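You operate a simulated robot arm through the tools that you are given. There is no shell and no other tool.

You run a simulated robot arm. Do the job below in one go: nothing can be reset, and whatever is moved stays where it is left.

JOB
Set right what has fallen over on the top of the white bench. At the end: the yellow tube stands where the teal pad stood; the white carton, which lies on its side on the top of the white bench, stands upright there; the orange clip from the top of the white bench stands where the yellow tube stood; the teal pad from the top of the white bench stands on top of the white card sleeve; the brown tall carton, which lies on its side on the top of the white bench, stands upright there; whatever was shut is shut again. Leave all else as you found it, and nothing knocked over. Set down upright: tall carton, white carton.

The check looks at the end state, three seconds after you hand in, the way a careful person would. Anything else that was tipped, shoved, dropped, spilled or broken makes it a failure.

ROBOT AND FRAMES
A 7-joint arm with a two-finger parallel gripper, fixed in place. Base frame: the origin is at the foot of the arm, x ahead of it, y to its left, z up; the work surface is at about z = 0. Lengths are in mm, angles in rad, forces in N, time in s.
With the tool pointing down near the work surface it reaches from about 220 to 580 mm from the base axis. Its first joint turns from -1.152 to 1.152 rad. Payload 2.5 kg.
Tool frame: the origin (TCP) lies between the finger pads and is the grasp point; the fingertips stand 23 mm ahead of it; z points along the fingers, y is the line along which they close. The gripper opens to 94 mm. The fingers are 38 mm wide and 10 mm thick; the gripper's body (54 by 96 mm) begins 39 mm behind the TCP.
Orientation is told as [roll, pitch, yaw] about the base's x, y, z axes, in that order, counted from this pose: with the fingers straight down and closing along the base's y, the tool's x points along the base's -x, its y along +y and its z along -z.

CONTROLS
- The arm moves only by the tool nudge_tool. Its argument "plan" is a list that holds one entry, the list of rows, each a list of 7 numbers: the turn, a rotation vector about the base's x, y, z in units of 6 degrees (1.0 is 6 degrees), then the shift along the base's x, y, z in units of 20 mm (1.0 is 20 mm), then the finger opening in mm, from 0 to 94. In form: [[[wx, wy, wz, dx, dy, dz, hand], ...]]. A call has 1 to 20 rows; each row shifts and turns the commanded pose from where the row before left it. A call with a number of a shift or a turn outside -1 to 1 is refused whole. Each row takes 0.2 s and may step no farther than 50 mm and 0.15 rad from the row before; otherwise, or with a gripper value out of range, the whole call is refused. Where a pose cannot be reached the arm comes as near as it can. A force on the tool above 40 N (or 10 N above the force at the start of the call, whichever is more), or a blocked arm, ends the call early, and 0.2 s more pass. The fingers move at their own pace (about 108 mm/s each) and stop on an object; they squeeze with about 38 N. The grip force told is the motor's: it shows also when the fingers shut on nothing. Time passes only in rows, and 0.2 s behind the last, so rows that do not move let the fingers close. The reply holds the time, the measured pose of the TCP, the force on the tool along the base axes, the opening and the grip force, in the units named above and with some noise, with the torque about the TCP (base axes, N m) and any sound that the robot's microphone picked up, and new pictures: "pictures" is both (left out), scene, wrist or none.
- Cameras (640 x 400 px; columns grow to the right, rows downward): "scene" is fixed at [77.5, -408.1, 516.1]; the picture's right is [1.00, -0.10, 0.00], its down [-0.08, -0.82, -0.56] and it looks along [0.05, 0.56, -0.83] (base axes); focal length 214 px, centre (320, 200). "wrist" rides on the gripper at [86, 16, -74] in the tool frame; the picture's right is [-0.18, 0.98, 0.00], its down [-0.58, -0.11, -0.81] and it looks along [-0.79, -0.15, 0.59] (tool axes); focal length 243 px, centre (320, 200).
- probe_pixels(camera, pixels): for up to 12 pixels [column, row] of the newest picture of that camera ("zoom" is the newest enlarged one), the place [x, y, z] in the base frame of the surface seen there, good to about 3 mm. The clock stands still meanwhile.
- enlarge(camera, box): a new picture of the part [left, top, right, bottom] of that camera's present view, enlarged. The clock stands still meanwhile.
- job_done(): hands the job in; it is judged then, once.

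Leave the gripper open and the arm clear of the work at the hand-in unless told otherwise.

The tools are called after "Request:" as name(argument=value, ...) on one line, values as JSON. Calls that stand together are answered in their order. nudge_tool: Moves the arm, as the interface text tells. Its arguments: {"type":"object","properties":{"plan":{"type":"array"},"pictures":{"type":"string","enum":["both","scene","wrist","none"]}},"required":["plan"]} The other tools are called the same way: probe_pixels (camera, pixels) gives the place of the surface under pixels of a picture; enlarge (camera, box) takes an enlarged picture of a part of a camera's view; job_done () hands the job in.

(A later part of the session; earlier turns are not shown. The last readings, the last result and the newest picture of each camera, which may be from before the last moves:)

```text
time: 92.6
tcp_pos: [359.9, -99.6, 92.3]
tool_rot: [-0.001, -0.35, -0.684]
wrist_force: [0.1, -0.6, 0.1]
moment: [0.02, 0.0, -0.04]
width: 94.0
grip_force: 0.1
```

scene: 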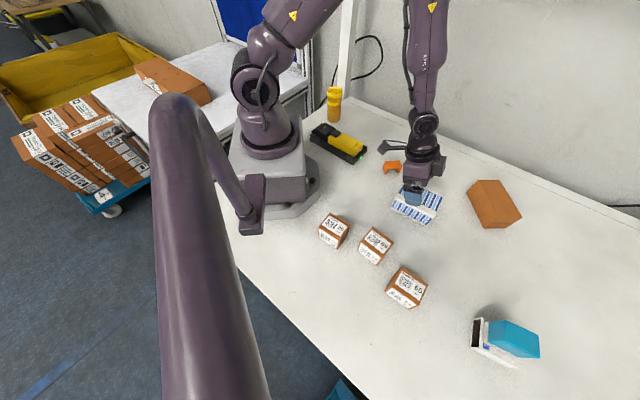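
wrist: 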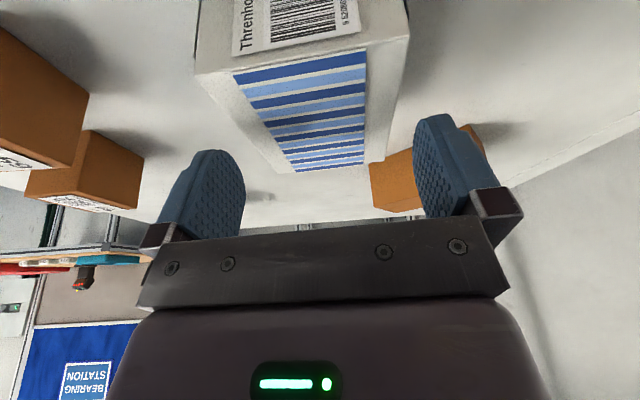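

At z≈92 the carton's top face is fully visible. I'll probe its side edges once more to confirm lateral centring before the fingers go down alongside it.

Request:
probe_pixels(camera="wrist", pixels=[[202, 76], [405, 40], [240, 127], [387, 100], [275, 170], [368, 160], [300, 62]])

Request:
enlarge(camera="wrist", box=[180, 0, 436, 180])

```text
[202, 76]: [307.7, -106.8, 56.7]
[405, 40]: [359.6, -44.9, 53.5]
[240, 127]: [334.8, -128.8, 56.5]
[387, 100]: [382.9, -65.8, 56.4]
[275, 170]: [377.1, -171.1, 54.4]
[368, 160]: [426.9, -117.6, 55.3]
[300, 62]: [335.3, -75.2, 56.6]
```

```text
2.22 times, centred on (308, 90) of wrist
```

zoom: 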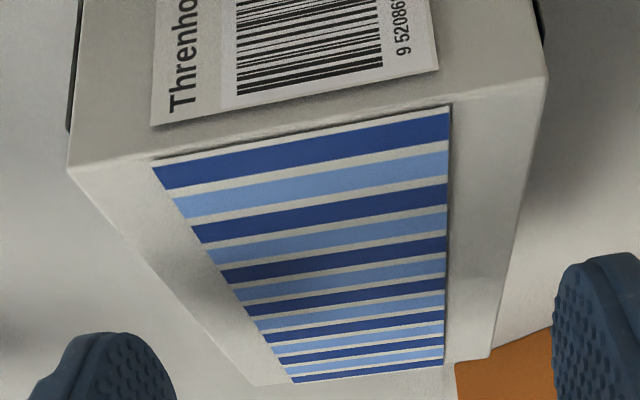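

I'll probe slightly inside the exact corners using the zoom.

Request:
probe_pixels(camera="zoom", pixels=[[74, 172], [539, 88], [257, 381], [489, 355], [160, 275], [518, 220], [306, 130], [375, 368]])

```text
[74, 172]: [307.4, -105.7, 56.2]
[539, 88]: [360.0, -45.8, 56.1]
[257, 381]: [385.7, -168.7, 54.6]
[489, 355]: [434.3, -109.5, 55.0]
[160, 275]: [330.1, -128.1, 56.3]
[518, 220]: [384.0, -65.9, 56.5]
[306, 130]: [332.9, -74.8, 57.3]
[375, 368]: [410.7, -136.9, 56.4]
```

Centred within about 2 mm and aligned within 1°. I'll continue down to z≈37.

Request:
nudge_tool(plan=[[[0, 0, -0.08, 0, 0.1, -0.7, 94], [0, 0, 0, 0, 0, -0.7, 94], [0, 0, 0, 0, 0, -0.7, 94], [0, 0, 0, 0, 0, -0.65, 94], [0, 0, 0, 0, 0, 0, 94]]])

```text
time: 93.8
tcp_pos: [357.1, -96.4, 37.6]
tool_rot: [-0.002, -0.349, -0.692]
wrist_force: [-0.5, 0.7, 0.4]
moment: [0.02, 0.0, 0.01]
width: 94.0
grip_force: 0.1
```

scene: 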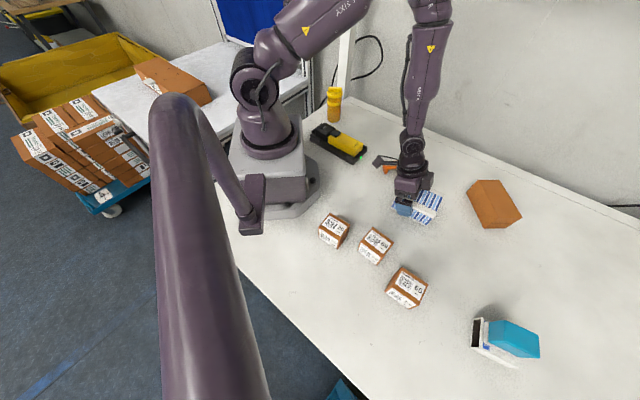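
wrist: 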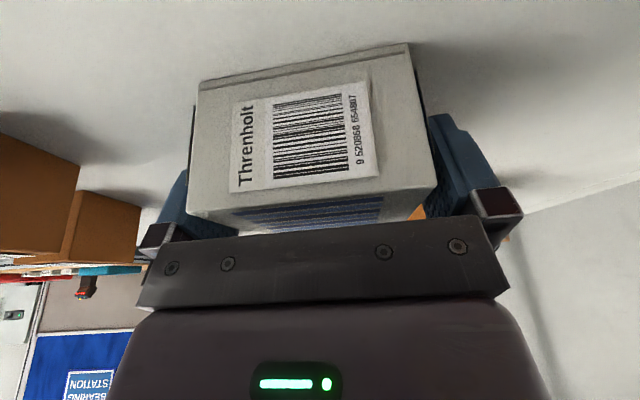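

The fingers straddle the carton. I'll close on it.

Request:
nudge_tool(plan=[[[0, 0, 0, 0, 0, 0, 84], [0, 0, 0, 0, 0, 0, 76], [0, 0, 0, 0, 0, 0, 65], [0, 0, 0, 0, 0, 0, 60], [0, 0, 0, 0, 0, 0, 60]]], pictures="wrist")

```text
time: 95.0
tcp_pos: [359.0, -96.5, 37.8]
tool_rot: [-0.002, -0.35, -0.69]
wrist_force: [0.0, -1.0, -0.6]
moment: [0.01, -0.11, -0.03]
width: 83.9
grip_force: 38.4
```

wrist: 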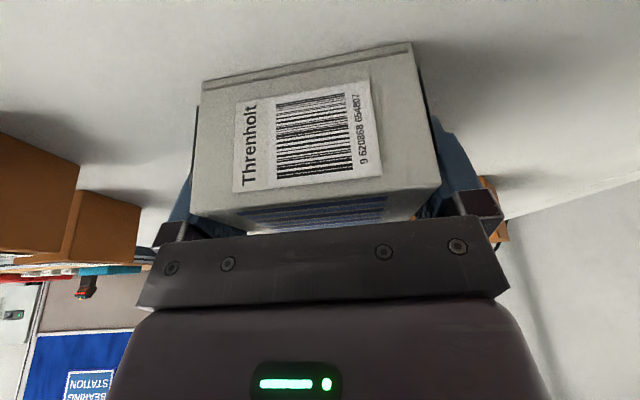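

It's held at 83.9 mm. I'll lift gently by about 30 mm and check.

Request:
nudge_tool(plan=[[[0, 0, 0, 0, 0, 0.2, 60], [0, 0, 0, 0, 0, 0.4, 60], [0, 0, 0, 0, 0, 0.4, 60], [0, 0, 0, 0, 0, 0.5, 60], [0, 0, 0, 0, 0, 0, 60]]])

```text
time: 96.2
tcp_pos: [361.3, -98.1, 66.9]
tool_rot: [-0.001, -0.35, -0.691]
wrist_force: [-0.4, 0.4, -5.0]
moment: [0.04, 0.05, 0.0]
width: 84.0
grip_force: 38.0
```

scene: 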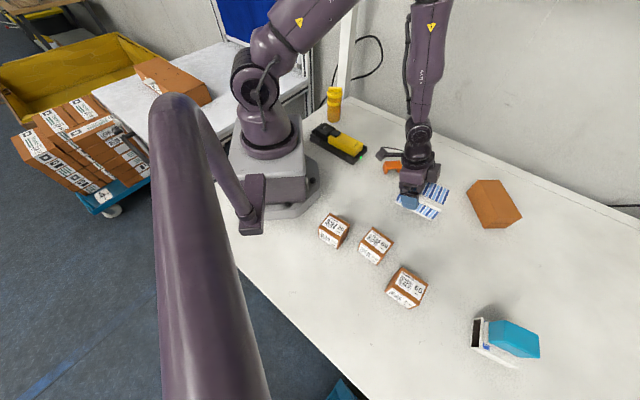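
wrist: 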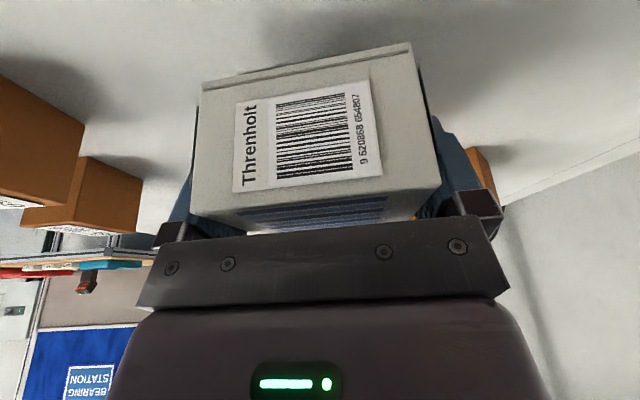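

The weight reads about 0.5 kg with no slip. I'll raise it to z≈170, then start turning about the closing axis (w = [0.637,0.771]) so the labelled end comes up.

Request:
nudge_tool(plan=[[[0, 0, 0, 0, 0, 0.7, 60], [0, 0, 0, 0, 0, 0.9, 60], [0, 0, 0, 0, 0, 0.9, 60], [0, 0, 0, 0, 0, 0.9, 60], [0, 0, 0, 0, 0, 0.9, 60], [0, 0, 0, 0, 0, 0.8, 60], [0.637, 0.771, 0, 0, 0, 0, 60], [0.637, 0.771, 0, 0, 0, 0, 60], [0.637, 0.771, 0, 0, 0, 0, 60], [0.637, 0.771, 0, 0, 0, 0, 60], [0.637, 0.771, 0, 0, 0, 0, 60], [0.637, 0.771, 0, 0, 0, 0, 60], [0, 0, 0, 0, 0, 0, 60]]])

```text
time: 99.0
tcp_pos: [360.4, -95.4, 168.4]
tool_rot: [-0.001, 0.281, -0.689]
wrist_force: [0.0, -0.3, -3.4]
moment: [0.04, 0.04, -0.03]
width: 84.0
grip_force: 37.8
```

scene: 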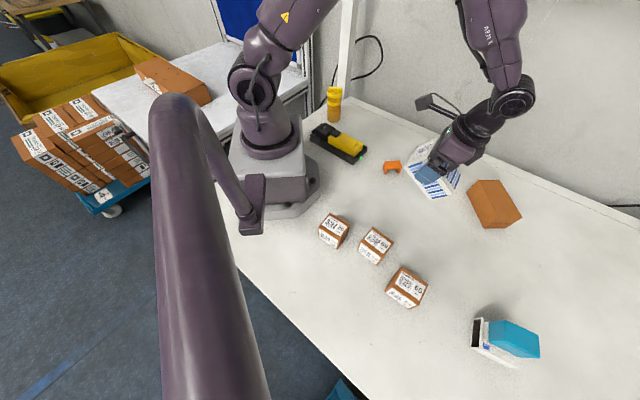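
wrist: 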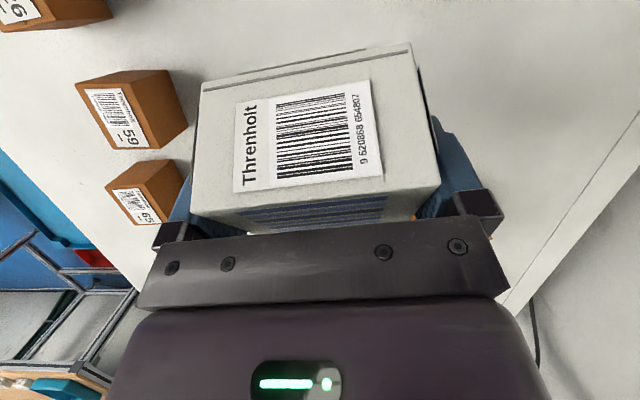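

The turn goes well; pitch is +16° and it needs +70°. I'll continue with nine more 6° rows.

Request:
nudge_tool(plan=[[[0.637, 0.771, 0, 0, 0, 0, 60], [0.637, 0.771, 0, 0, 0, 0, 60], [0.637, 0.771, 0, 0, 0, 0, 60], [0.637, 0.771, 0, 0, 0, 0, 60], [0.637, 0.771, 0, 0, 0, 0, 60], [0, 0, 0, 0, 0, 0, 60]]])

Request:
nudge_tool(plan=[[[0.637, 0.771, 0, 0, 0, 0, 60], [0.637, 0.771, 0, 0, 0, 0, 60], [0.637, 0.771, 0, 0, 0, 0, 60], [0.637, 0.771, 0, 0, 0, 0, 60], [0, 0, 0, 0, 0, 0, 60]]])

```text
time: 100.4
tcp_pos: [359.0, -96.6, 170.3]
tool_rot: [-0.002, 0.806, -0.693]
wrist_force: [-0.7, 0.3, -5.0]
moment: [-0.03, 0.01, 0.0]
width: 83.8
grip_force: 37.5
```

scene: 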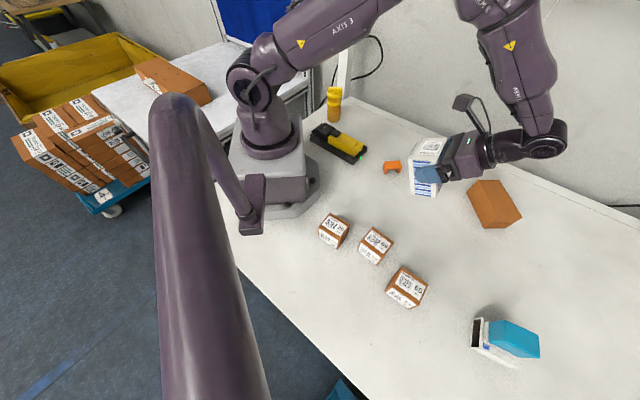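
wrist: 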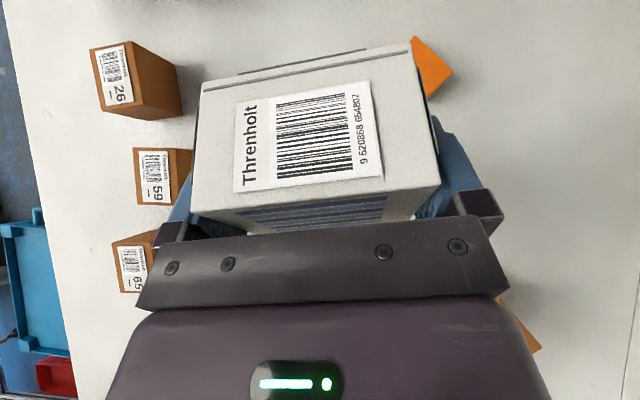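

```text
time: 101.6
tcp_pos: [359.2, -96.5, 169.4]
tool_rot: [-0.01, 1.225, -0.696]
wrist_force: [-0.7, -0.1, -4.6]
moment: [-0.02, -0.02, -0.02]
width: 84.0
grip_force: 37.9
```

scene: 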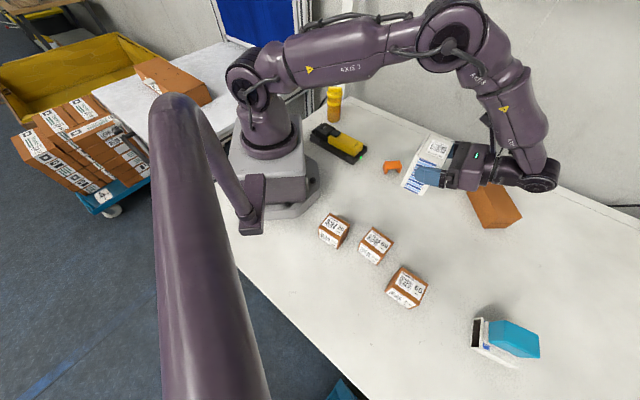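
wrist: 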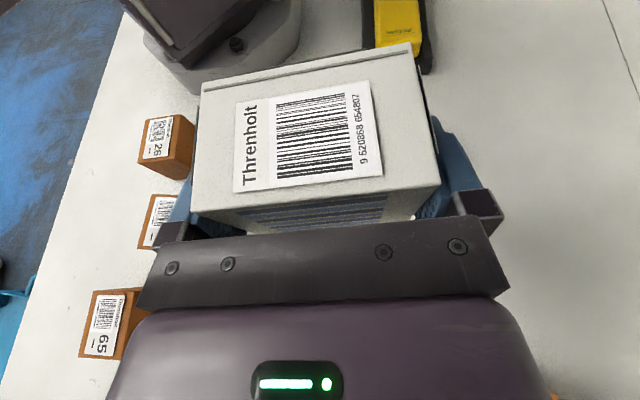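

The carton now hangs upright with its label up. I'll shift about 10 mm in -x to keep the wrist well clear of the brown carton, and lower to TCP z≈82. The carton's bottom is about 67 mm below the TCP.

Request:
nudge_tool(plan=[[[0, 0, 0, -0.25, 0, -0.8, 60], [0, 0, 0, -0.25, 0, -0.8, 60], [0, 0, 0, 0, 0, -0.8, 60], [0, 0, 0, 0, 0, -0.8, 60], [0, 0, 0, 0, 0, -0.8, 60], [0, 0, 0, 0, 0, -0.4, 60], [0, 0, 0, 0, 0, 0, 60]]])

```text
time: 103.2
tcp_pos: [348.2, -99.3, 82.2]
tool_rot: [-0.009, 1.222, -0.696]
wrist_force: [0.2, -0.4, -4.4]
moment: [-0.02, -0.09, 0.03]
width: 83.7
grip_force: 37.9
```

scene: 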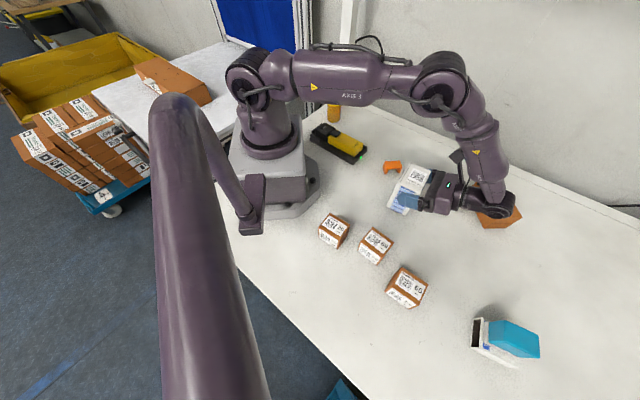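
wrist: 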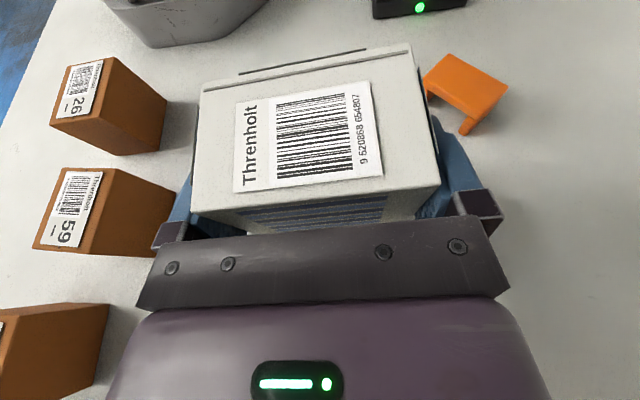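

I'll check the clearance between the wrist joint and the brown carton near (495,205).

Request:
enlarge(camera="scene", box=[400, 140, 560, 240])

Request:
probe_pixels(camera="scene", pixels=[[490, 200], [505, 205], [510, 212], [480, 205], [495, 210], [470, 197], [415, 180], [402, 205]])

```text
4.00 times, centred on (480, 190) of scene
```

zoom: 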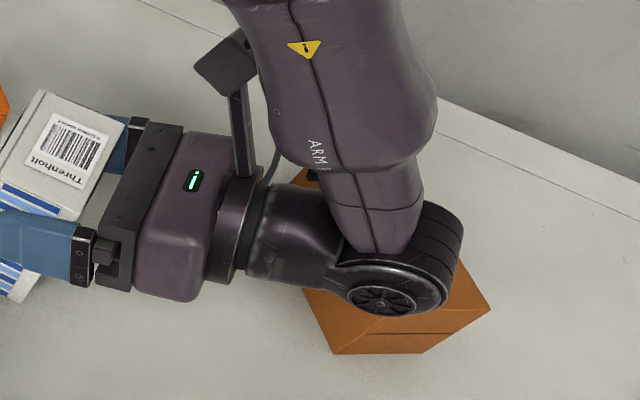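

```text
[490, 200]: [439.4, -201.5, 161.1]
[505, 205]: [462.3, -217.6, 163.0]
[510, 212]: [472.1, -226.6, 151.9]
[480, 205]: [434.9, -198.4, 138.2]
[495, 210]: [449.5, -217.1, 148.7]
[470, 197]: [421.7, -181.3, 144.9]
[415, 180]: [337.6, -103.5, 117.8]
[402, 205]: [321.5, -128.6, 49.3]
```

The wrist sits around (455,-215,150), well clear of the brown carton. I'll lower in small steps now.

Request:
nudge_tool(plan=[[[0, 0, 0, 0, 0, -0.1, 60], [0, 0, 0, 0, 0, -0.1, 60], [0, 0, 0, 0, 0, -0.1, 60], [0, 0, 0, 0, 0, -0.1, 60], [0, 0, 0, 0, 0, 0, 60]]], pictures="none")

Request:
nudge_tool(plan=[[[0, 0, 0, 0, 0, -0.06, 60], [0, 0, 0, 0, 0, -0.06, 60], [0, 0, 0, 0, 0, 0, 60]]], pictures="none")

Request:
nudge_tool(plan=[[[0, 0, 0, 0, 0, -0.05, 60], [0, 0, 0, 0, 0, 0, 60]]], pictures="scene")

```text
time: 104.4
tcp_pos: [349.5, -98.6, 73.4]
tool_rot: [-0.01, 1.221, -0.696]
wrist_force: [-1.0, 0.4, -4.9]
moment: [-0.05, -0.02, 0.0]
width: 84.0
grip_force: 37.4
```

```text
time: 105.2
tcp_pos: [350.0, -96.6, 71.5]
tool_rot: [-0.005, 1.224, -0.693]
wrist_force: [-3.5, -1.3, 6.3]
moment: [0.17, -0.28, 0.06]
width: 83.9
grip_force: 38.4
```

```text
time: 105.8
tcp_pos: [350.6, -97.9, 69.7]
tool_rot: [-0.006, 1.225, -0.692]
wrist_force: [-10.3, -0.9, 25.2]
moment: [0.43, -0.46, 0.2]
width: 83.9
grip_force: 38.0
```

scene: 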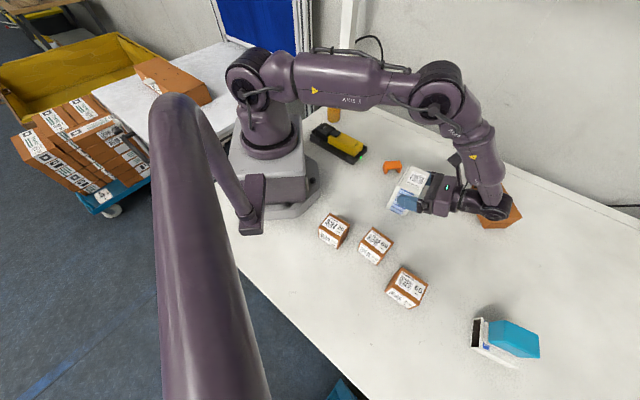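

It's standing with about 30 N on the table. I'll relieve 1 mm and then open.

Request:
nudge_tool(plan=[[[0, 0, 0, 0, 0, 0.05, 60], [0, 0, 0, 0, 0, 0, 60]]], pictures="none")

```text
time: 106.4
tcp_pos: [350.1, -96.4, 72.1]
tool_rot: [-0.008, 1.223, -0.696]
wrist_force: [-7.3, -0.9, 16.1]
moment: [0.33, -0.36, 0.1]
width: 83.8
grip_force: 38.1
```

Request:
nudge_tool(plan=[[[0, 0, 0, 0, 0, 0.05, 60], [0, 0, 0, 0, 0, 0, 60]]], pictures="none")

```text
time: 107.0
tcp_pos: [350.0, -98.0, 71.2]
tool_rot: [-0.005, 1.221, -0.694]
wrist_force: [-1.1, 2.0, 3.0]
moment: [0.32, -0.22, 0.15]
width: 83.8
grip_force: 38.0
```

The load is now nearly neutral. I'll open slowly in place.

Request:
nudge_tool(plan=[[[0, 0, 0, 0, 0, 0, 85], [0, 0, 0, 0, 0, 0, 87], [0, 0, 0, 0, 0, 0, 90], [0, 0, 0, 0, 0, 0, 94], [0, 0, 0, 0, 0, 0, 94]]])

```text
time: 108.2
tcp_pos: [350.4, -97.5, 70.9]
tool_rot: [-0.009, 1.221, -0.696]
wrist_force: [-0.3, -0.3, -0.1]
moment: [-0.03, -0.01, 0.0]
width: 93.9
grip_force: 0.0
```

scene: 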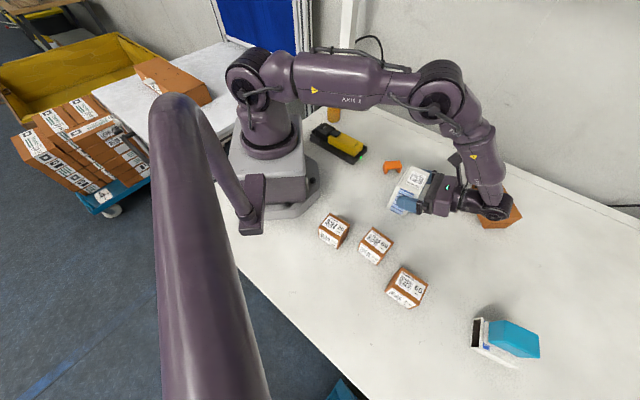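
wrist: 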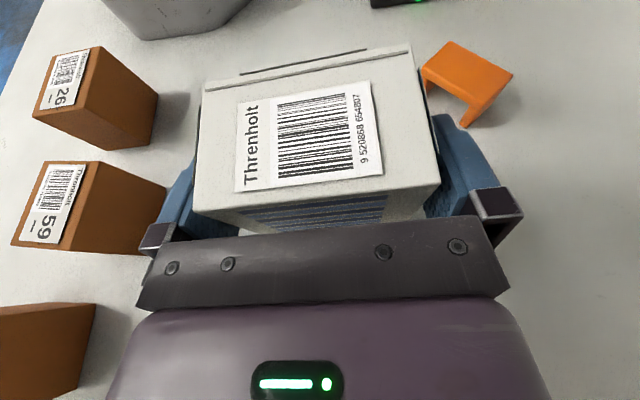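

Both fingers are clear of the sides. I'll retreat straight back along the tool axis by about 75 mm, then look.

Request:
nudge_tool(plan=[[[0, 0, 0, 0.27, -0.226, 0.128, 94], [0, 0, 0, 0.54, -0.452, 0.257, 94], [0, 0, 0, 0.54, -0.452, 0.257, 94], [0, 0, 0, 0.54, -0.452, 0.257, 94], [0, 0, 0, 0.54, -0.452, 0.257, 94], [0, 0, 0, 0.54, -0.452, 0.257, 94], [0, 0, 0, 0, 0, 0, 94]]])

```text
time: 109.8
tcp_pos: [371.2, -114.8, 80.3]
tool_rot: [-0.006, 1.22, -0.697]
wrist_force: [-0.6, 0.0, -0.5]
moment: [0.01, -0.01, 0.03]
width: 93.9
grip_force: 0.1
out of reach, approached as far as the arm can: row 3, 4, 5, 6
```

scene: 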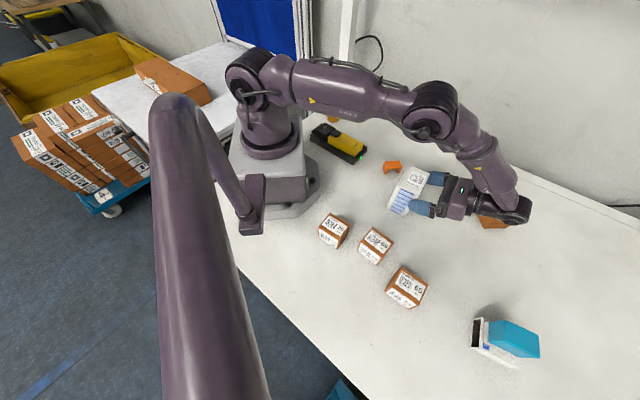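
wrist: 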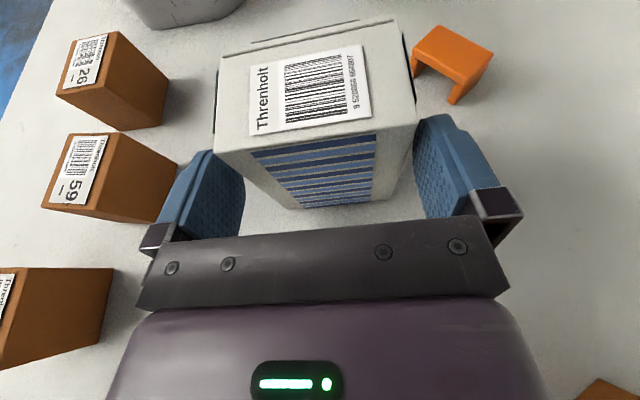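

The arm reached its limit after about 29 mm of retreat. The fingers still flank the carton slightly but are clear on both sides. I'll go straight up, since the fingers slide past the sides, which also regains reach.

Request:
nudge_tool(plan=[[[0, 0, 0, 0, 0, 0.5, 94], [0, 0, 0, 0, 0, 0.5, 94], [0, 0, 0, 0, 0, 0, 94]]])

```text
time: 110.6
tcp_pos: [371.9, -116.3, 100.1]
tool_rot: [-0.008, 1.221, -0.696]
wrist_force: [0.4, 0.2, 0.1]
moment: [-0.01, 0.02, 0.0]
width: 93.9
grip_force: 0.1
```

scene: 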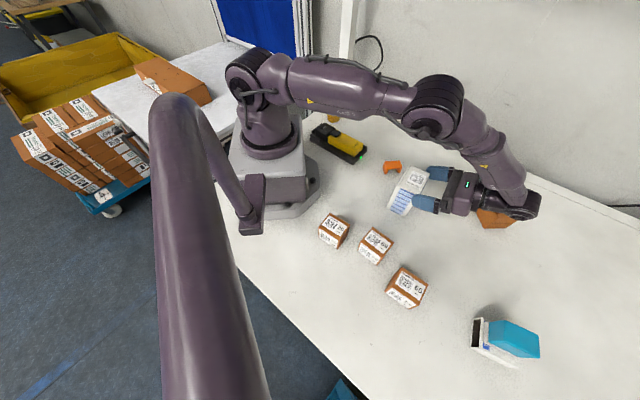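
wrist: 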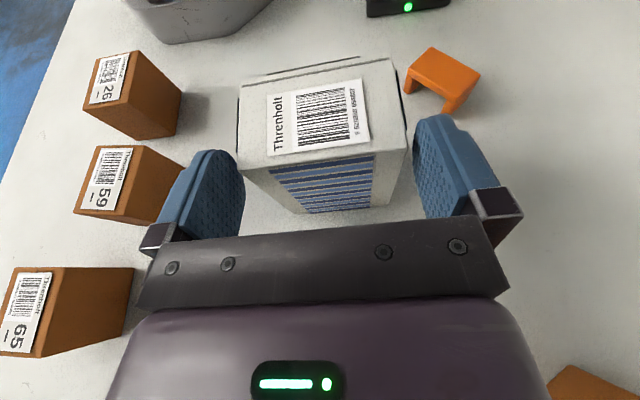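

Rising cleanly with the carton undisturbed. I'll continue up to z≈190 and then look at the carton.

Request:
nudge_tool(plan=[[[0, 0, 0, 0, 0, 0.8, 94], [0, 0, 0, 0, 0, 0.9, 94], [0, 0, 0, 0, 0, 0.9, 94], [0, 0, 0, 0, 0, 0.9, 94], [0, 0, 0, 0, 0, 0.9, 94], [0, 0, 0, 0, 0, 0, 94]]])

Request:
enlarge(camera="scene", box=[350, 140, 478, 220])

```text
time: 112.0
tcp_pos: [371.3, -116.8, 118.9]
tool_rot: [-0.004, 1.216, -0.696]
wrist_force: [-0.1, 0.2, 0.1]
moment: [-0.01, -0.01, 0.02]
width: 94.0
grip_force: 0.1
out of reach, approached as far as the arm can: row 1, 2, 3, 4, 5
```

scene: 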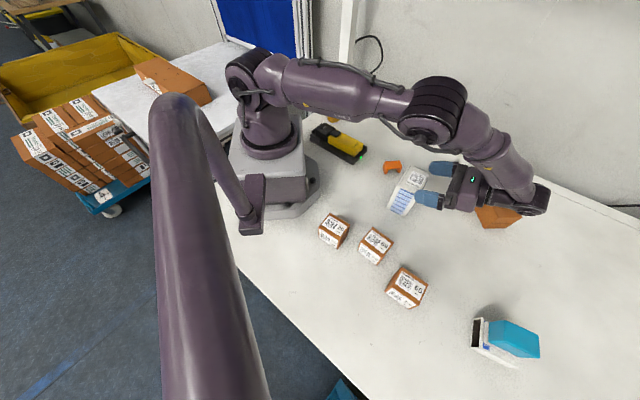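
wrist: 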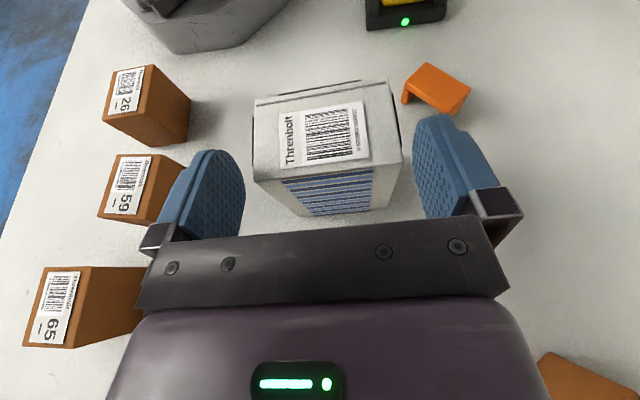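

```text
5.00 times, centred on (414, 180) of scene
```

zoom: 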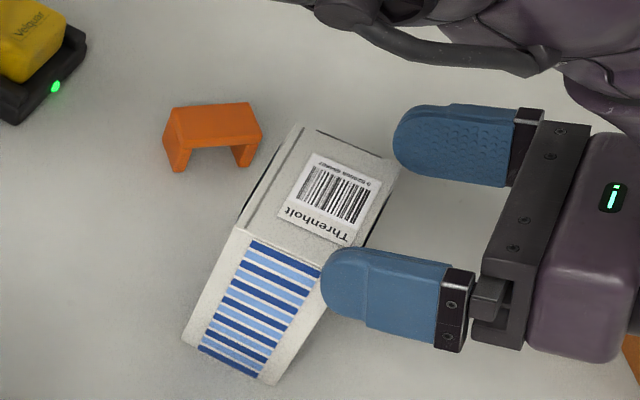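

The white carton stands upright. The wrist is at its limit at this tilt, so I'll rotate the tool back toward vertical while easing up and away from the carton.

Request:
nudge_tool(plan=[[[-0.641, -0.767, 0, 0.1, -0.08, 0.3, 94], [-0.641, -0.767, 0, 0.1, -0.08, 0.3, 94], [-0.641, -0.767, 0, 0.2, -0.17, 0.4, 94], [-0.641, -0.767, 0, 0.2, -0.17, 0.5, 94], [-0.641, -0.767, 0, 0.2, -0.17, 0.5, 94], [-0.641, -0.767, 0, 0.2, -0.17, 0.6, 94], [0, 0, 0, 0, 0, 0, 94]]])

```text
time: 113.6
tcp_pos: [392.0, -131.6, 173.1]
tool_rot: [-0.007, 0.593, -0.696]
wrist_force: [0.3, 0.9, -0.8]
moment: [-0.01, -0.02, 0.01]
width: 94.0
grip_force: 0.1
```

scene: 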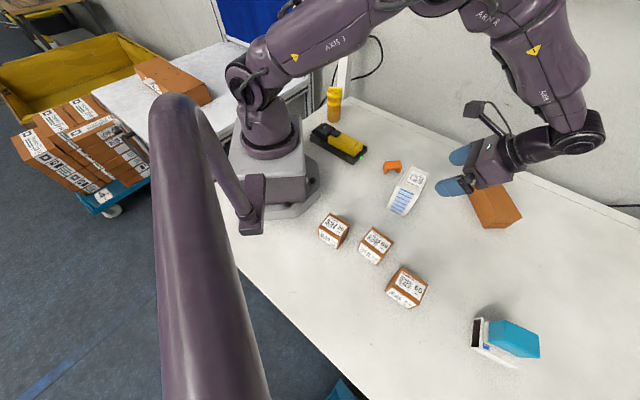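
wrist: 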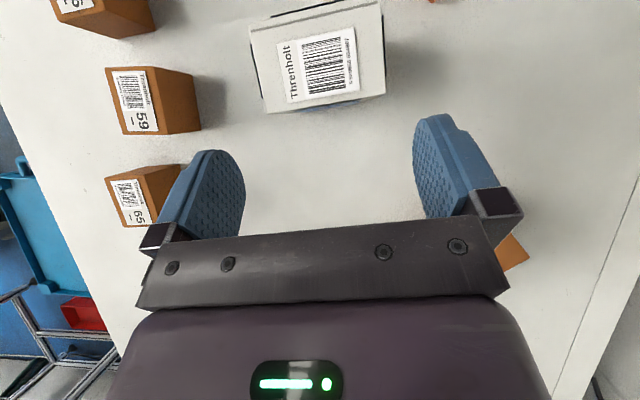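

The tool is clear. I'll check that the carton stands true, with top corners at equal height, and get a close view.

Request:
enlarge(camera="scene", box=[368, 150, 448, 220])

Request:
probe_pixels(camera="wrist", pixels=[[255, 30], [378, 6], [268, 108], [382, 92], [320, 60], [258, 90]])

```text
5.71 times, centred on (408, 185) of scene
```

zoom: 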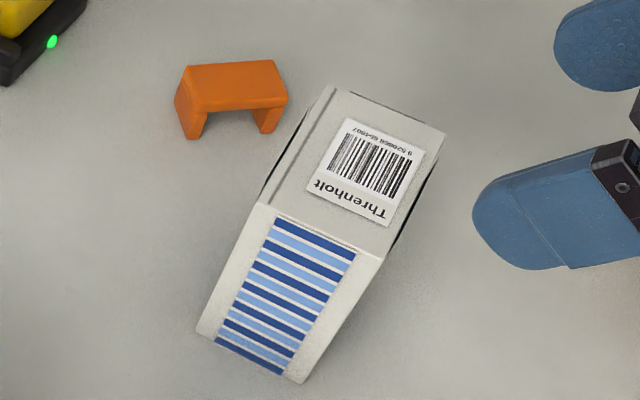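

```text
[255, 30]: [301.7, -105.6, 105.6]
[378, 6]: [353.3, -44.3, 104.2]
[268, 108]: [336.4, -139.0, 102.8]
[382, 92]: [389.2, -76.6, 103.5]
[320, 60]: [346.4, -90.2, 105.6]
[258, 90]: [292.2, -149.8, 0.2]
```

All the top corners are at z≈104, so the white carton stands true. Next is the brown carton, centred at (569,-137) with its long axis at about -95.6° and the seam end toward -y. I'll bring the tool vertical, yaw to +84.4° so tool x points at the seam end, and move out above it at z≈200.

Request:
nudge_tool(plan=[[[-0.605, -0.724, 0, 0.3, 0, 0.25, 94], [-0.605, -0.724, 0, 0.3, 0, 0.25, 94], [-0.605, -0.724, 0, 0.3, 0, 0.25, 94], [-0.605, -0.724, 0, 0.3, 0, 0.25, 94], [-0.605, -0.724, 0, 0.3, 0, 0.25, 94], [-0.605, -0.724, 0, 0.3, 0, 0.25, 94], [0, 0, 0.987, 0.3, 0, 0, 94], [0, 0, 0.987, 0.3, 0, 0, 94], [0, 0, 0.987, 0.3, 0, 0, 94], [0, 0, 0.987, 0.3, 0, 0, 94], [0, 0, 0.987, 0.3, 0, 0, 94], [0, 0, 0.987, 0.3, 0, 0, 94], [0, 0, 0.987, 0.3, 0, 0, 94], [0, 0, 0.987, 0.3, 0, 0, 94], [0, 0, 0.987, 0.3, 0, 0, 94], [0, 0, 0.987, 0.3, 0, 0, 94]]], pictures="scene")

Request:
nudge_tool(plan=[[[0, 0, 0.987, 0.3, 0, 0, 94], [0, 0, 0.987, 0.3, 0, 0, 94], [0, 0, 0.987, 0.3, 0, 0, 94], [0, 0, 0.987, 0.3, 0, 0, 94], [0, 0, 0.987, 0.3, 0, 0, 94], [0, 0, 0.987, 0.3, 0, 0, 94], [0, 0, 0.987, 0.3, 0, 0, 94], [0, 0, 0.987, 0.3, 0, 0, 94], [0, 0, 0.987, 0.3, 0, 0, 94], [0, 0, 0.987, 0.3, 0, 0, 94], [0, 0, 0.987, 0.3, 0, 0, 94], [0, 0, 0, 0, 0, 0, 94]]])

```text
time: 117.0
tcp_pos: [489.0, -132.8, 203.1]
tool_rot: [-0.008, 0.001, 0.339]
wrist_force: [-0.2, -0.7, -0.3]
moment: [-0.01, -0.02, 0.03]
width: 94.0
grip_force: 0.0
```

scene: 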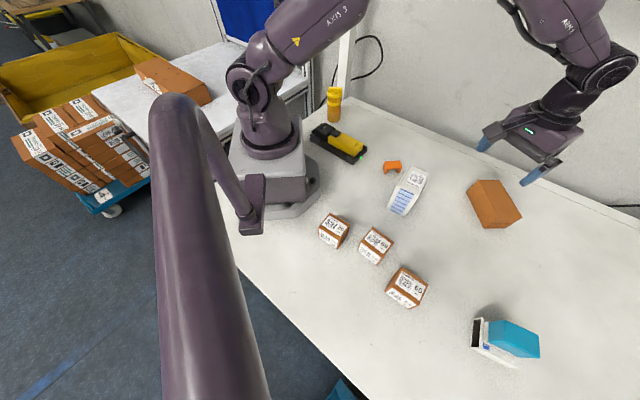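

```text
time: 119.6
tcp_pos: [555.0, -134.1, 202.3]
tool_rot: [-0.01, 0.003, 1.474]
wrist_force: [1.2, -0.3, -0.3]
moment: [0.0, -0.03, -0.01]
width: 94.1
grip_force: 0.0
```

scene: 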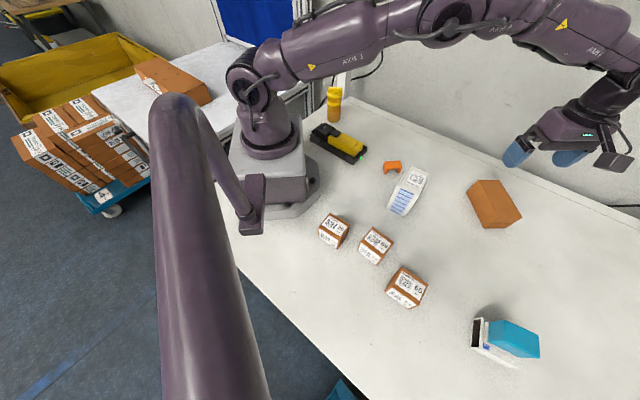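
wrist: 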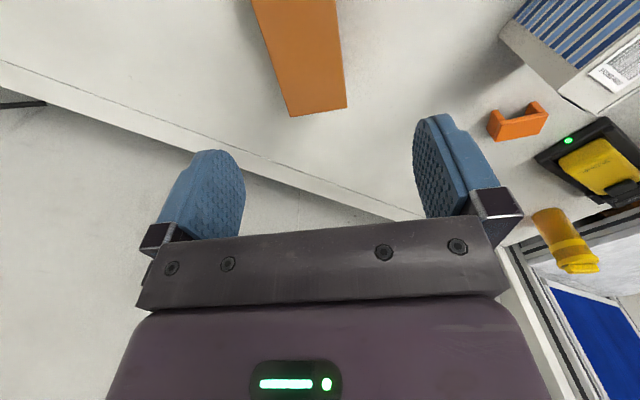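

I'm above and aligned at yaw 84.5°. I'll probe the brown carton's top edges from here for fine alignment.

Request:
enlarge(camera="wrist", box=[210, 0, 402, 120])

```text
3.33 times, centred on (306, 60) of wrist
```

zoom: 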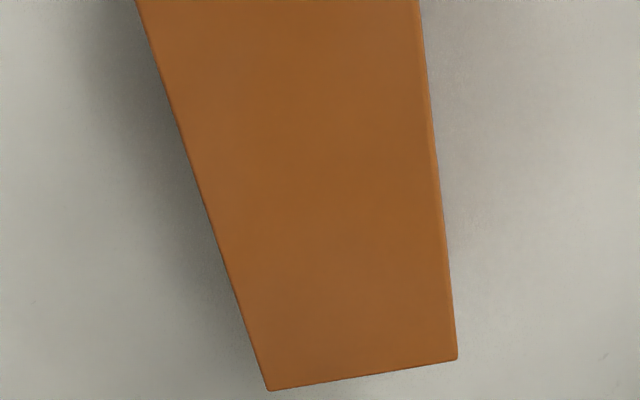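

Request:
probe_pixels(camera="zoom", pixels=[[272, 387], [454, 356], [142, 10], [414, 10], [212, 210], [438, 200], [360, 365], [330, 200]])

```text
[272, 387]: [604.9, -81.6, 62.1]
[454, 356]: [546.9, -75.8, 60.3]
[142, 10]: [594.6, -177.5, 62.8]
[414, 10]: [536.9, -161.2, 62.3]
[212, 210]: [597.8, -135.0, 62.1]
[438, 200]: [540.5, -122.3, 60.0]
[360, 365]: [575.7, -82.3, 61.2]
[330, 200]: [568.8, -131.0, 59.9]
```

The carton's axis is -96.2° and its centre (569.7,-136.4). I'll shift to (569.5,-139) with small corrections and lower to z≈95 first.

Request:
nudge_tool(plan=[[[0.009, 0.095, -0.1, 0.36, -0.12, 0, 94], [0, 0, 0, 0.36, -0.12, 0, 94], [0, 0, 0, 0, 0, -0.9, 94], [0, 0, 0, 0, 0, -0.9, 94], [0, 0, 0, 0, 0, -0.9, 94], [0, 0, 0, 0, 0, -0.9, 94], [0, 0, 0, 0, 0, -0.9, 94], [0, 0, 0, 0, 0, -0.8, 94], [0, 0, 0, 0, 0, 0, 94]]])

```text
time: 121.6
tcp_pos: [569.4, -137.4, 94.9]
tool_rot: [0.001, 0.001, 1.463]
wrist_force: [0.5, -0.6, -0.3]
moment: [-0.01, -0.01, 0.01]
width: 93.8
grip_force: 0.0
```

scene: 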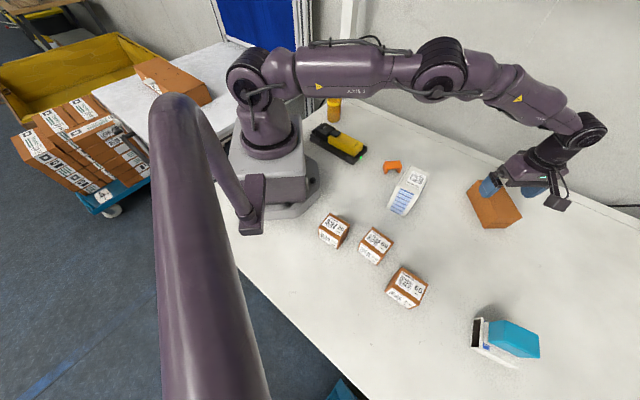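
wrist: 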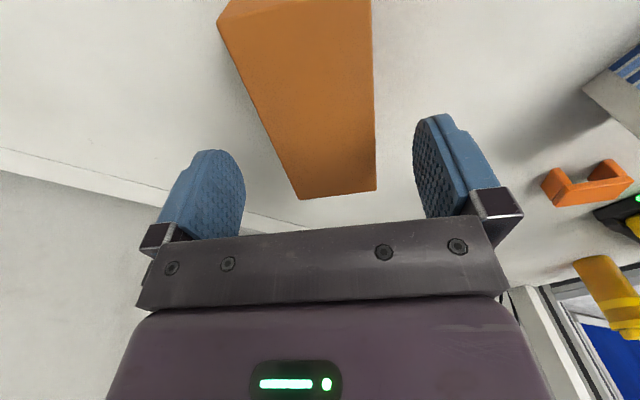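

The reach is fine and alignment is good. I'll continue down to z≈37.

Request:
nudge_tool(plan=[[[0, 0, 0, 0, 0, -0.7, 94], [0, 0, 0, 0, 0, -0.7, 94], [0, 0, 0, 0, 0, -0.7, 94], [0, 0, 0, 0, 0, -0.8, 94], [0, 0, 0, 0, 0, 0, 94]]])

```text
time: 122.8
tcp_pos: [568.3, -137.4, 39.2]
tool_rot: [0.0, 0.001, 1.464]
wrist_force: [-0.1, -0.6, 0.0]
moment: [-0.02, -0.03, 0.0]
width: 93.9
grip_force: 0.1
```

scene: 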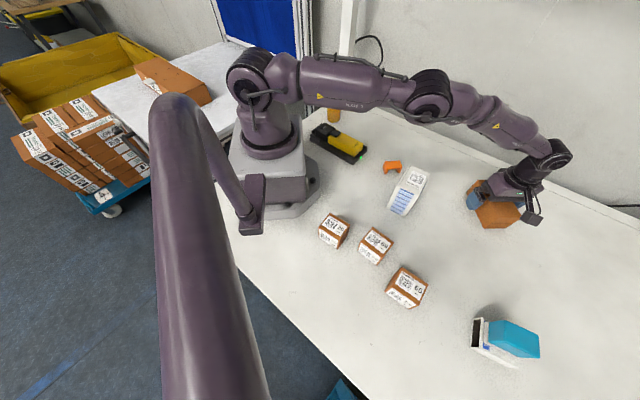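
wrist: 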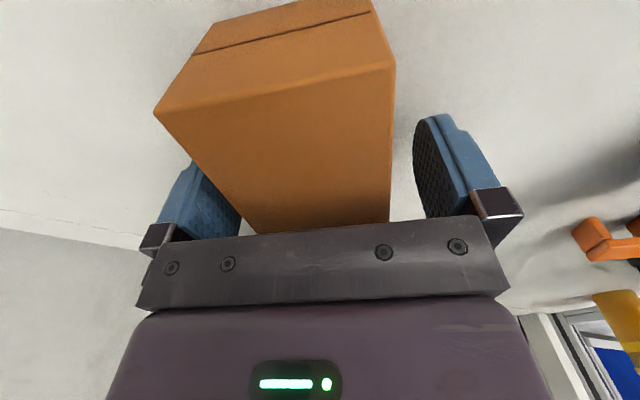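

The carton is centred between the fingers, spanning 252–390 px at the grasp row. I'll close on it.

Request:
nudge_tool(plan=[[[0, 0, 0, 0, 0, 0, 75], [0, 0, 0, 0, 0, 0, 62], [0, 0, 0, 0, 0, 0, 52], [0, 0, 0, 0, 0, 0, 40], [0, 0, 0, 0, 0, 0, 40]]], pictures="wrist")

Request:
nudge_tool(plan=[[[0, 0, 0, 0, 0, 0.2, 40], [0, 0, 0, 0, 0, 0.4, 40], [0, 0, 0, 0, 0, 0.5, 40], [0, 0, 0, 0, 0, 0, 40]]])

```text
time: 124.0
tcp_pos: [567.9, -137.2, 38.9]
tool_rot: [0.003, 0.001, 1.461]
wrist_force: [0.3, 0.3, -0.7]
moment: [-0.13, -0.13, 0.12]
width: 59.8
grip_force: 38.1
```

wrist: 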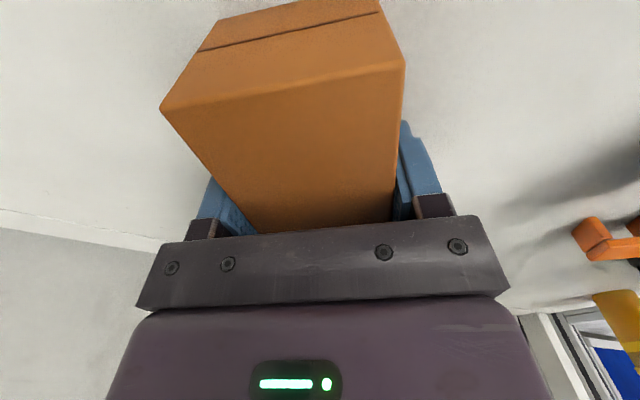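

```text
time: 125.0
tcp_pos: [568.1, -138.0, 60.1]
tool_rot: [0.001, 0.001, 1.464]
wrist_force: [0.0, 0.5, -3.0]
moment: [0.01, -0.01, -0.03]
width: 59.7
grip_force: 38.2
```

scene: 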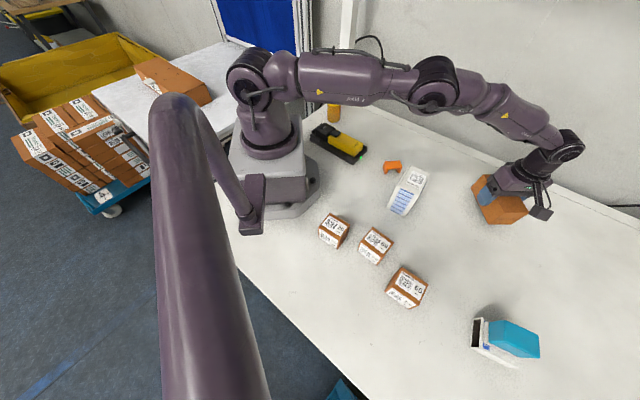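
wrist: 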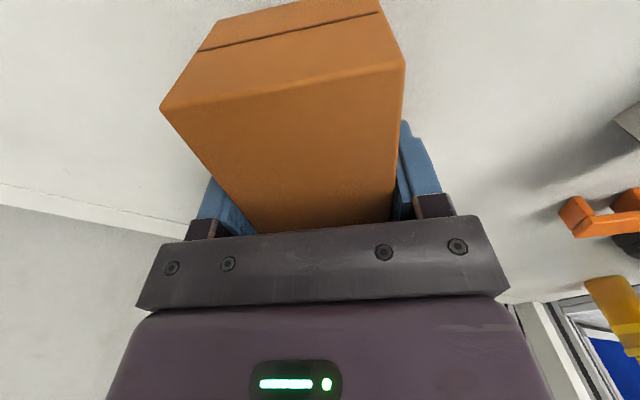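

Lifted at about 0.3 kg, level, with no slip. I'll raise it to z≈160 while drawing it in to x≈508, then begin turning about the closing axis so the seam end comes up.

Request:
nudge_tool(plan=[[[0, 0, 0, 0, 0, 0.9, 40], [0, 0, 0, -0.5, 0, 0.9, 40], [0, 0, 0, -0.5, 0, 0.9, 40], [0, 0, 0, -0.5, 0, 0.9, 40], [0, 0, 0, -0.5, 0, 0.9, 40], [0, 0, 0, -0.5, 0, 0.5, 40], [0, 0, 0, -0.5, 0, 0, 40], [-0.994, 0.107, 0, 0, 0, 0, 40], [-0.994, 0.107, 0, 0, 0, 0, 40], [-0.994, 0.107, 0, 0, 0, 0, 40], [-0.994, 0.107, 0, 0, 0, 0, 40], [-0.994, 0.107, 0, 0, 0, 0, 40], [0, 0, 0, 0, 0, 0, 40]]])

```text
time: 127.8
tcp_pos: [510.3, -137.9, 160.1]
tool_rot: [0.001, 0.529, 1.462]
wrist_force: [-0.6, 1.1, -3.2]
moment: [0.0, 0.0, 0.02]
width: 59.7
grip_force: 37.5
```

scene: 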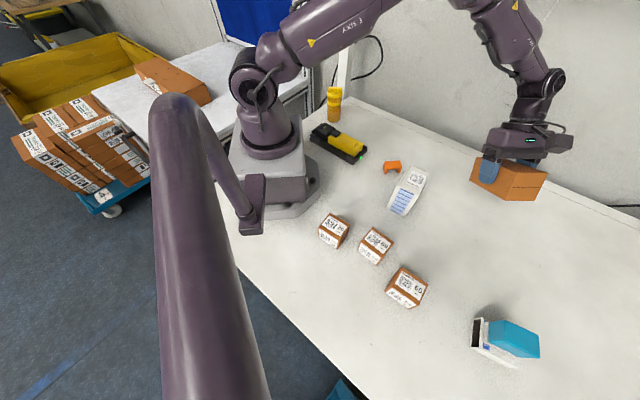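
wrist: 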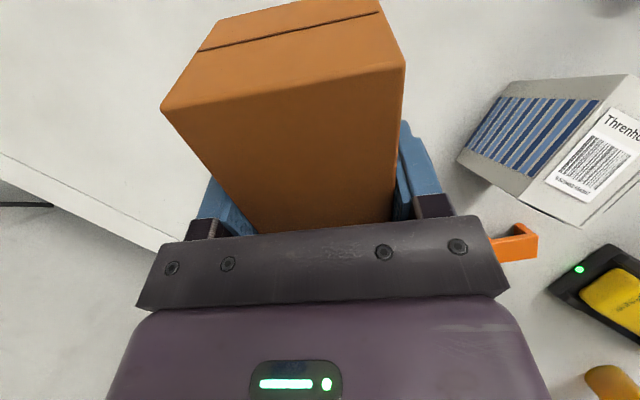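

Pitch is +30° and the turn is going well. I'll continue in two calls.

Request:
nudge_tool(plan=[[[-0.994, 0.107, 0, 0, 0, 0, 40], [-0.994, 0.107, 0, 0, 0, 0, 40], [-0.994, 0.107, 0, 0, 0, 0, 40], [-0.994, 0.107, 0, 0, 0, 0, 40], [-0.994, 0.107, 0, 0, 0, 0, 40], [0, 0, 0, 0, 0, 0, 40]]], pictures="scene")

Request:
nudge_tool(plan=[[[-0.994, 0.107, 0, 0, 0, 0, 40], [-0.994, 0.107, 0, 0, 0, 0, 40], [-0.994, 0.107, 0, 0, 0, 0, 40], [-0.994, 0.107, 0, 0, 0, 0, 40], [-0.944, 0.102, 0, 0, 0, 0, 40], [0, 0, 0, 0, 0, 0, 40]]])

```text
time: 129.2
tcp_pos: [509.6, -137.1, 160.7]
tool_rot: [-0.003, 1.047, 1.459]
wrist_force: [-0.5, -0.3, -2.5]
moment: [0.02, -0.03, 0.01]
width: 59.7
grip_force: 38.0
```

scene: 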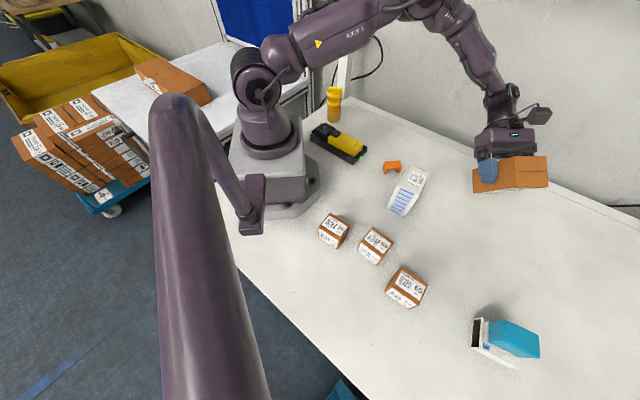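

```text
time: 130.6
tcp_pos: [509.3, -138.1, 160.5]
tool_rot: [-0.323, 1.567, 1.14]
wrist_force: [0.2, 0.0, -3.3]
moment: [0.02, 0.02, 0.02]
width: 60.0
grip_force: 38.5
```

scene: 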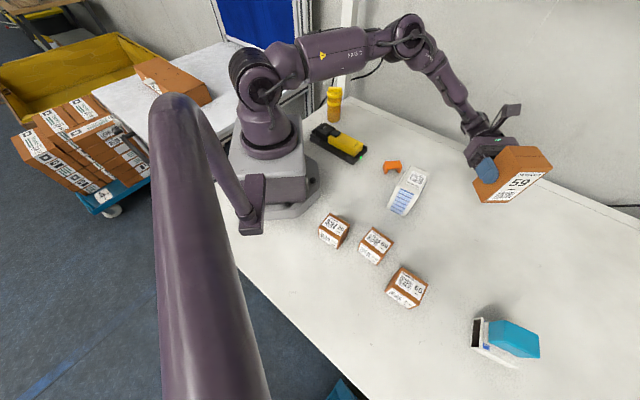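
wrist: 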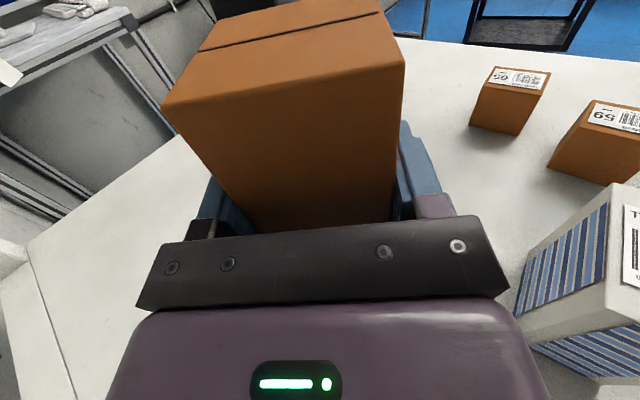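

The face that had been underneath now shows a "59" label. I'll enlarge it to confirm the text is upright with the seam end up.

Request:
enlarge(camera="scene", box=[455, 125, 567, 215])

```text
4.44 times, centred on (511, 170) of scene
```

zoom: 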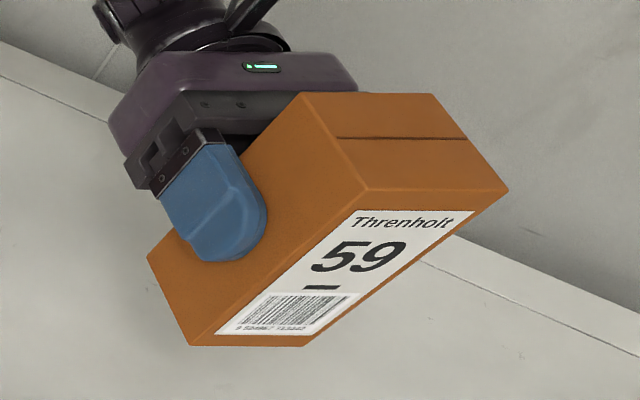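

The "Threnholt 59" label reads upright with the seam on top, so the orientation is confirmed. I'll lower it, shifting slightly back outward, to TCP z≈85 and check clearances.

Request:
nudge_tool(plan=[[[0, 0, 0, 0.25, 0, -0.75, 40], [0, 0, 0, 0.25, 0, -0.75, 40], [0, 0, 0, 0.25, 0, -0.75, 40], [0, 0, 0, 0.25, 0, -0.75, 40], [0, 0, 0, 0, 0, -0.75, 40], [0, 0, 0, 0, 0, 0, 40]]])

Request:
enlarge(camera="scene", box=[430, 110, 574, 220])

```text
time: 132.0
tcp_pos: [527.2, -138.1, 87.1]
tool_rot: [-0.19, 1.565, 1.273]
wrist_force: [0.2, 0.4, -2.9]
moment: [0.06, 0.04, 0.01]
width: 59.7
grip_force: 38.3
```

scene: 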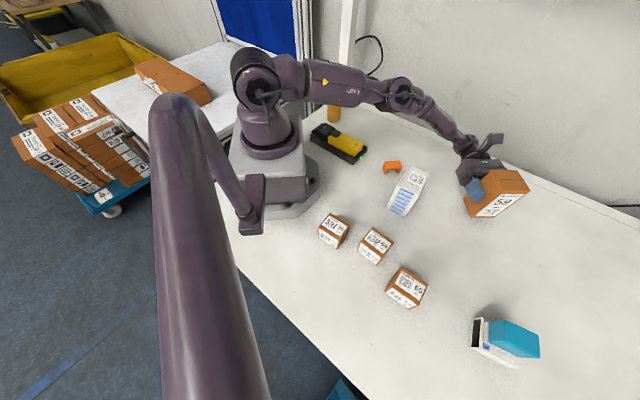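
wrist: 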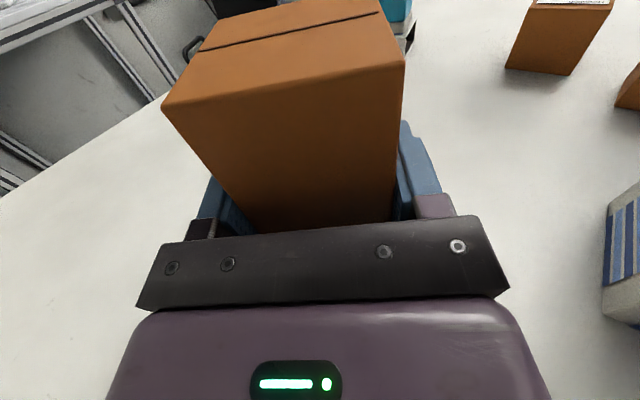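

```text
3.64 times, centred on (502, 165) of scene
```

zoom: 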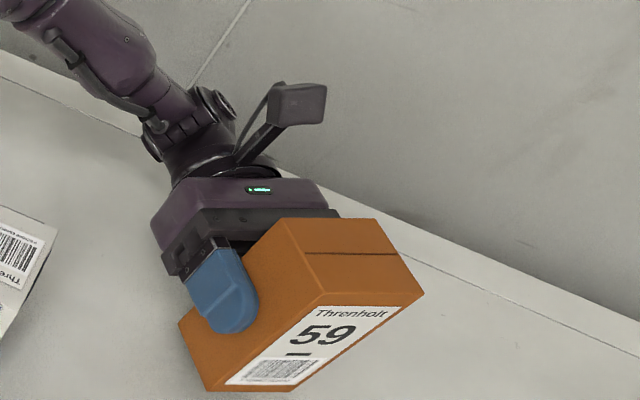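

I'll check the heights of the wrist parts and the bench's rear rail near the hand before lowering further.

Request:
probe_pixels(camera="scene", pixels=[[474, 148], [484, 138], [466, 145], [472, 158], [478, 165], [520, 160], [445, 135], [550, 185], [500, 172], [440, 118]])

```text
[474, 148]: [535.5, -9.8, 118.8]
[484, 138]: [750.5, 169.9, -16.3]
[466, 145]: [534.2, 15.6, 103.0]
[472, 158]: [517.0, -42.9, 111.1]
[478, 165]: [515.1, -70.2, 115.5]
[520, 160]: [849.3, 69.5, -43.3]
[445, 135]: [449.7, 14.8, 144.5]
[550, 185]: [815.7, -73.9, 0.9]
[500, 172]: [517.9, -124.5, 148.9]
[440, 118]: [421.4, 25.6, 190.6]
```

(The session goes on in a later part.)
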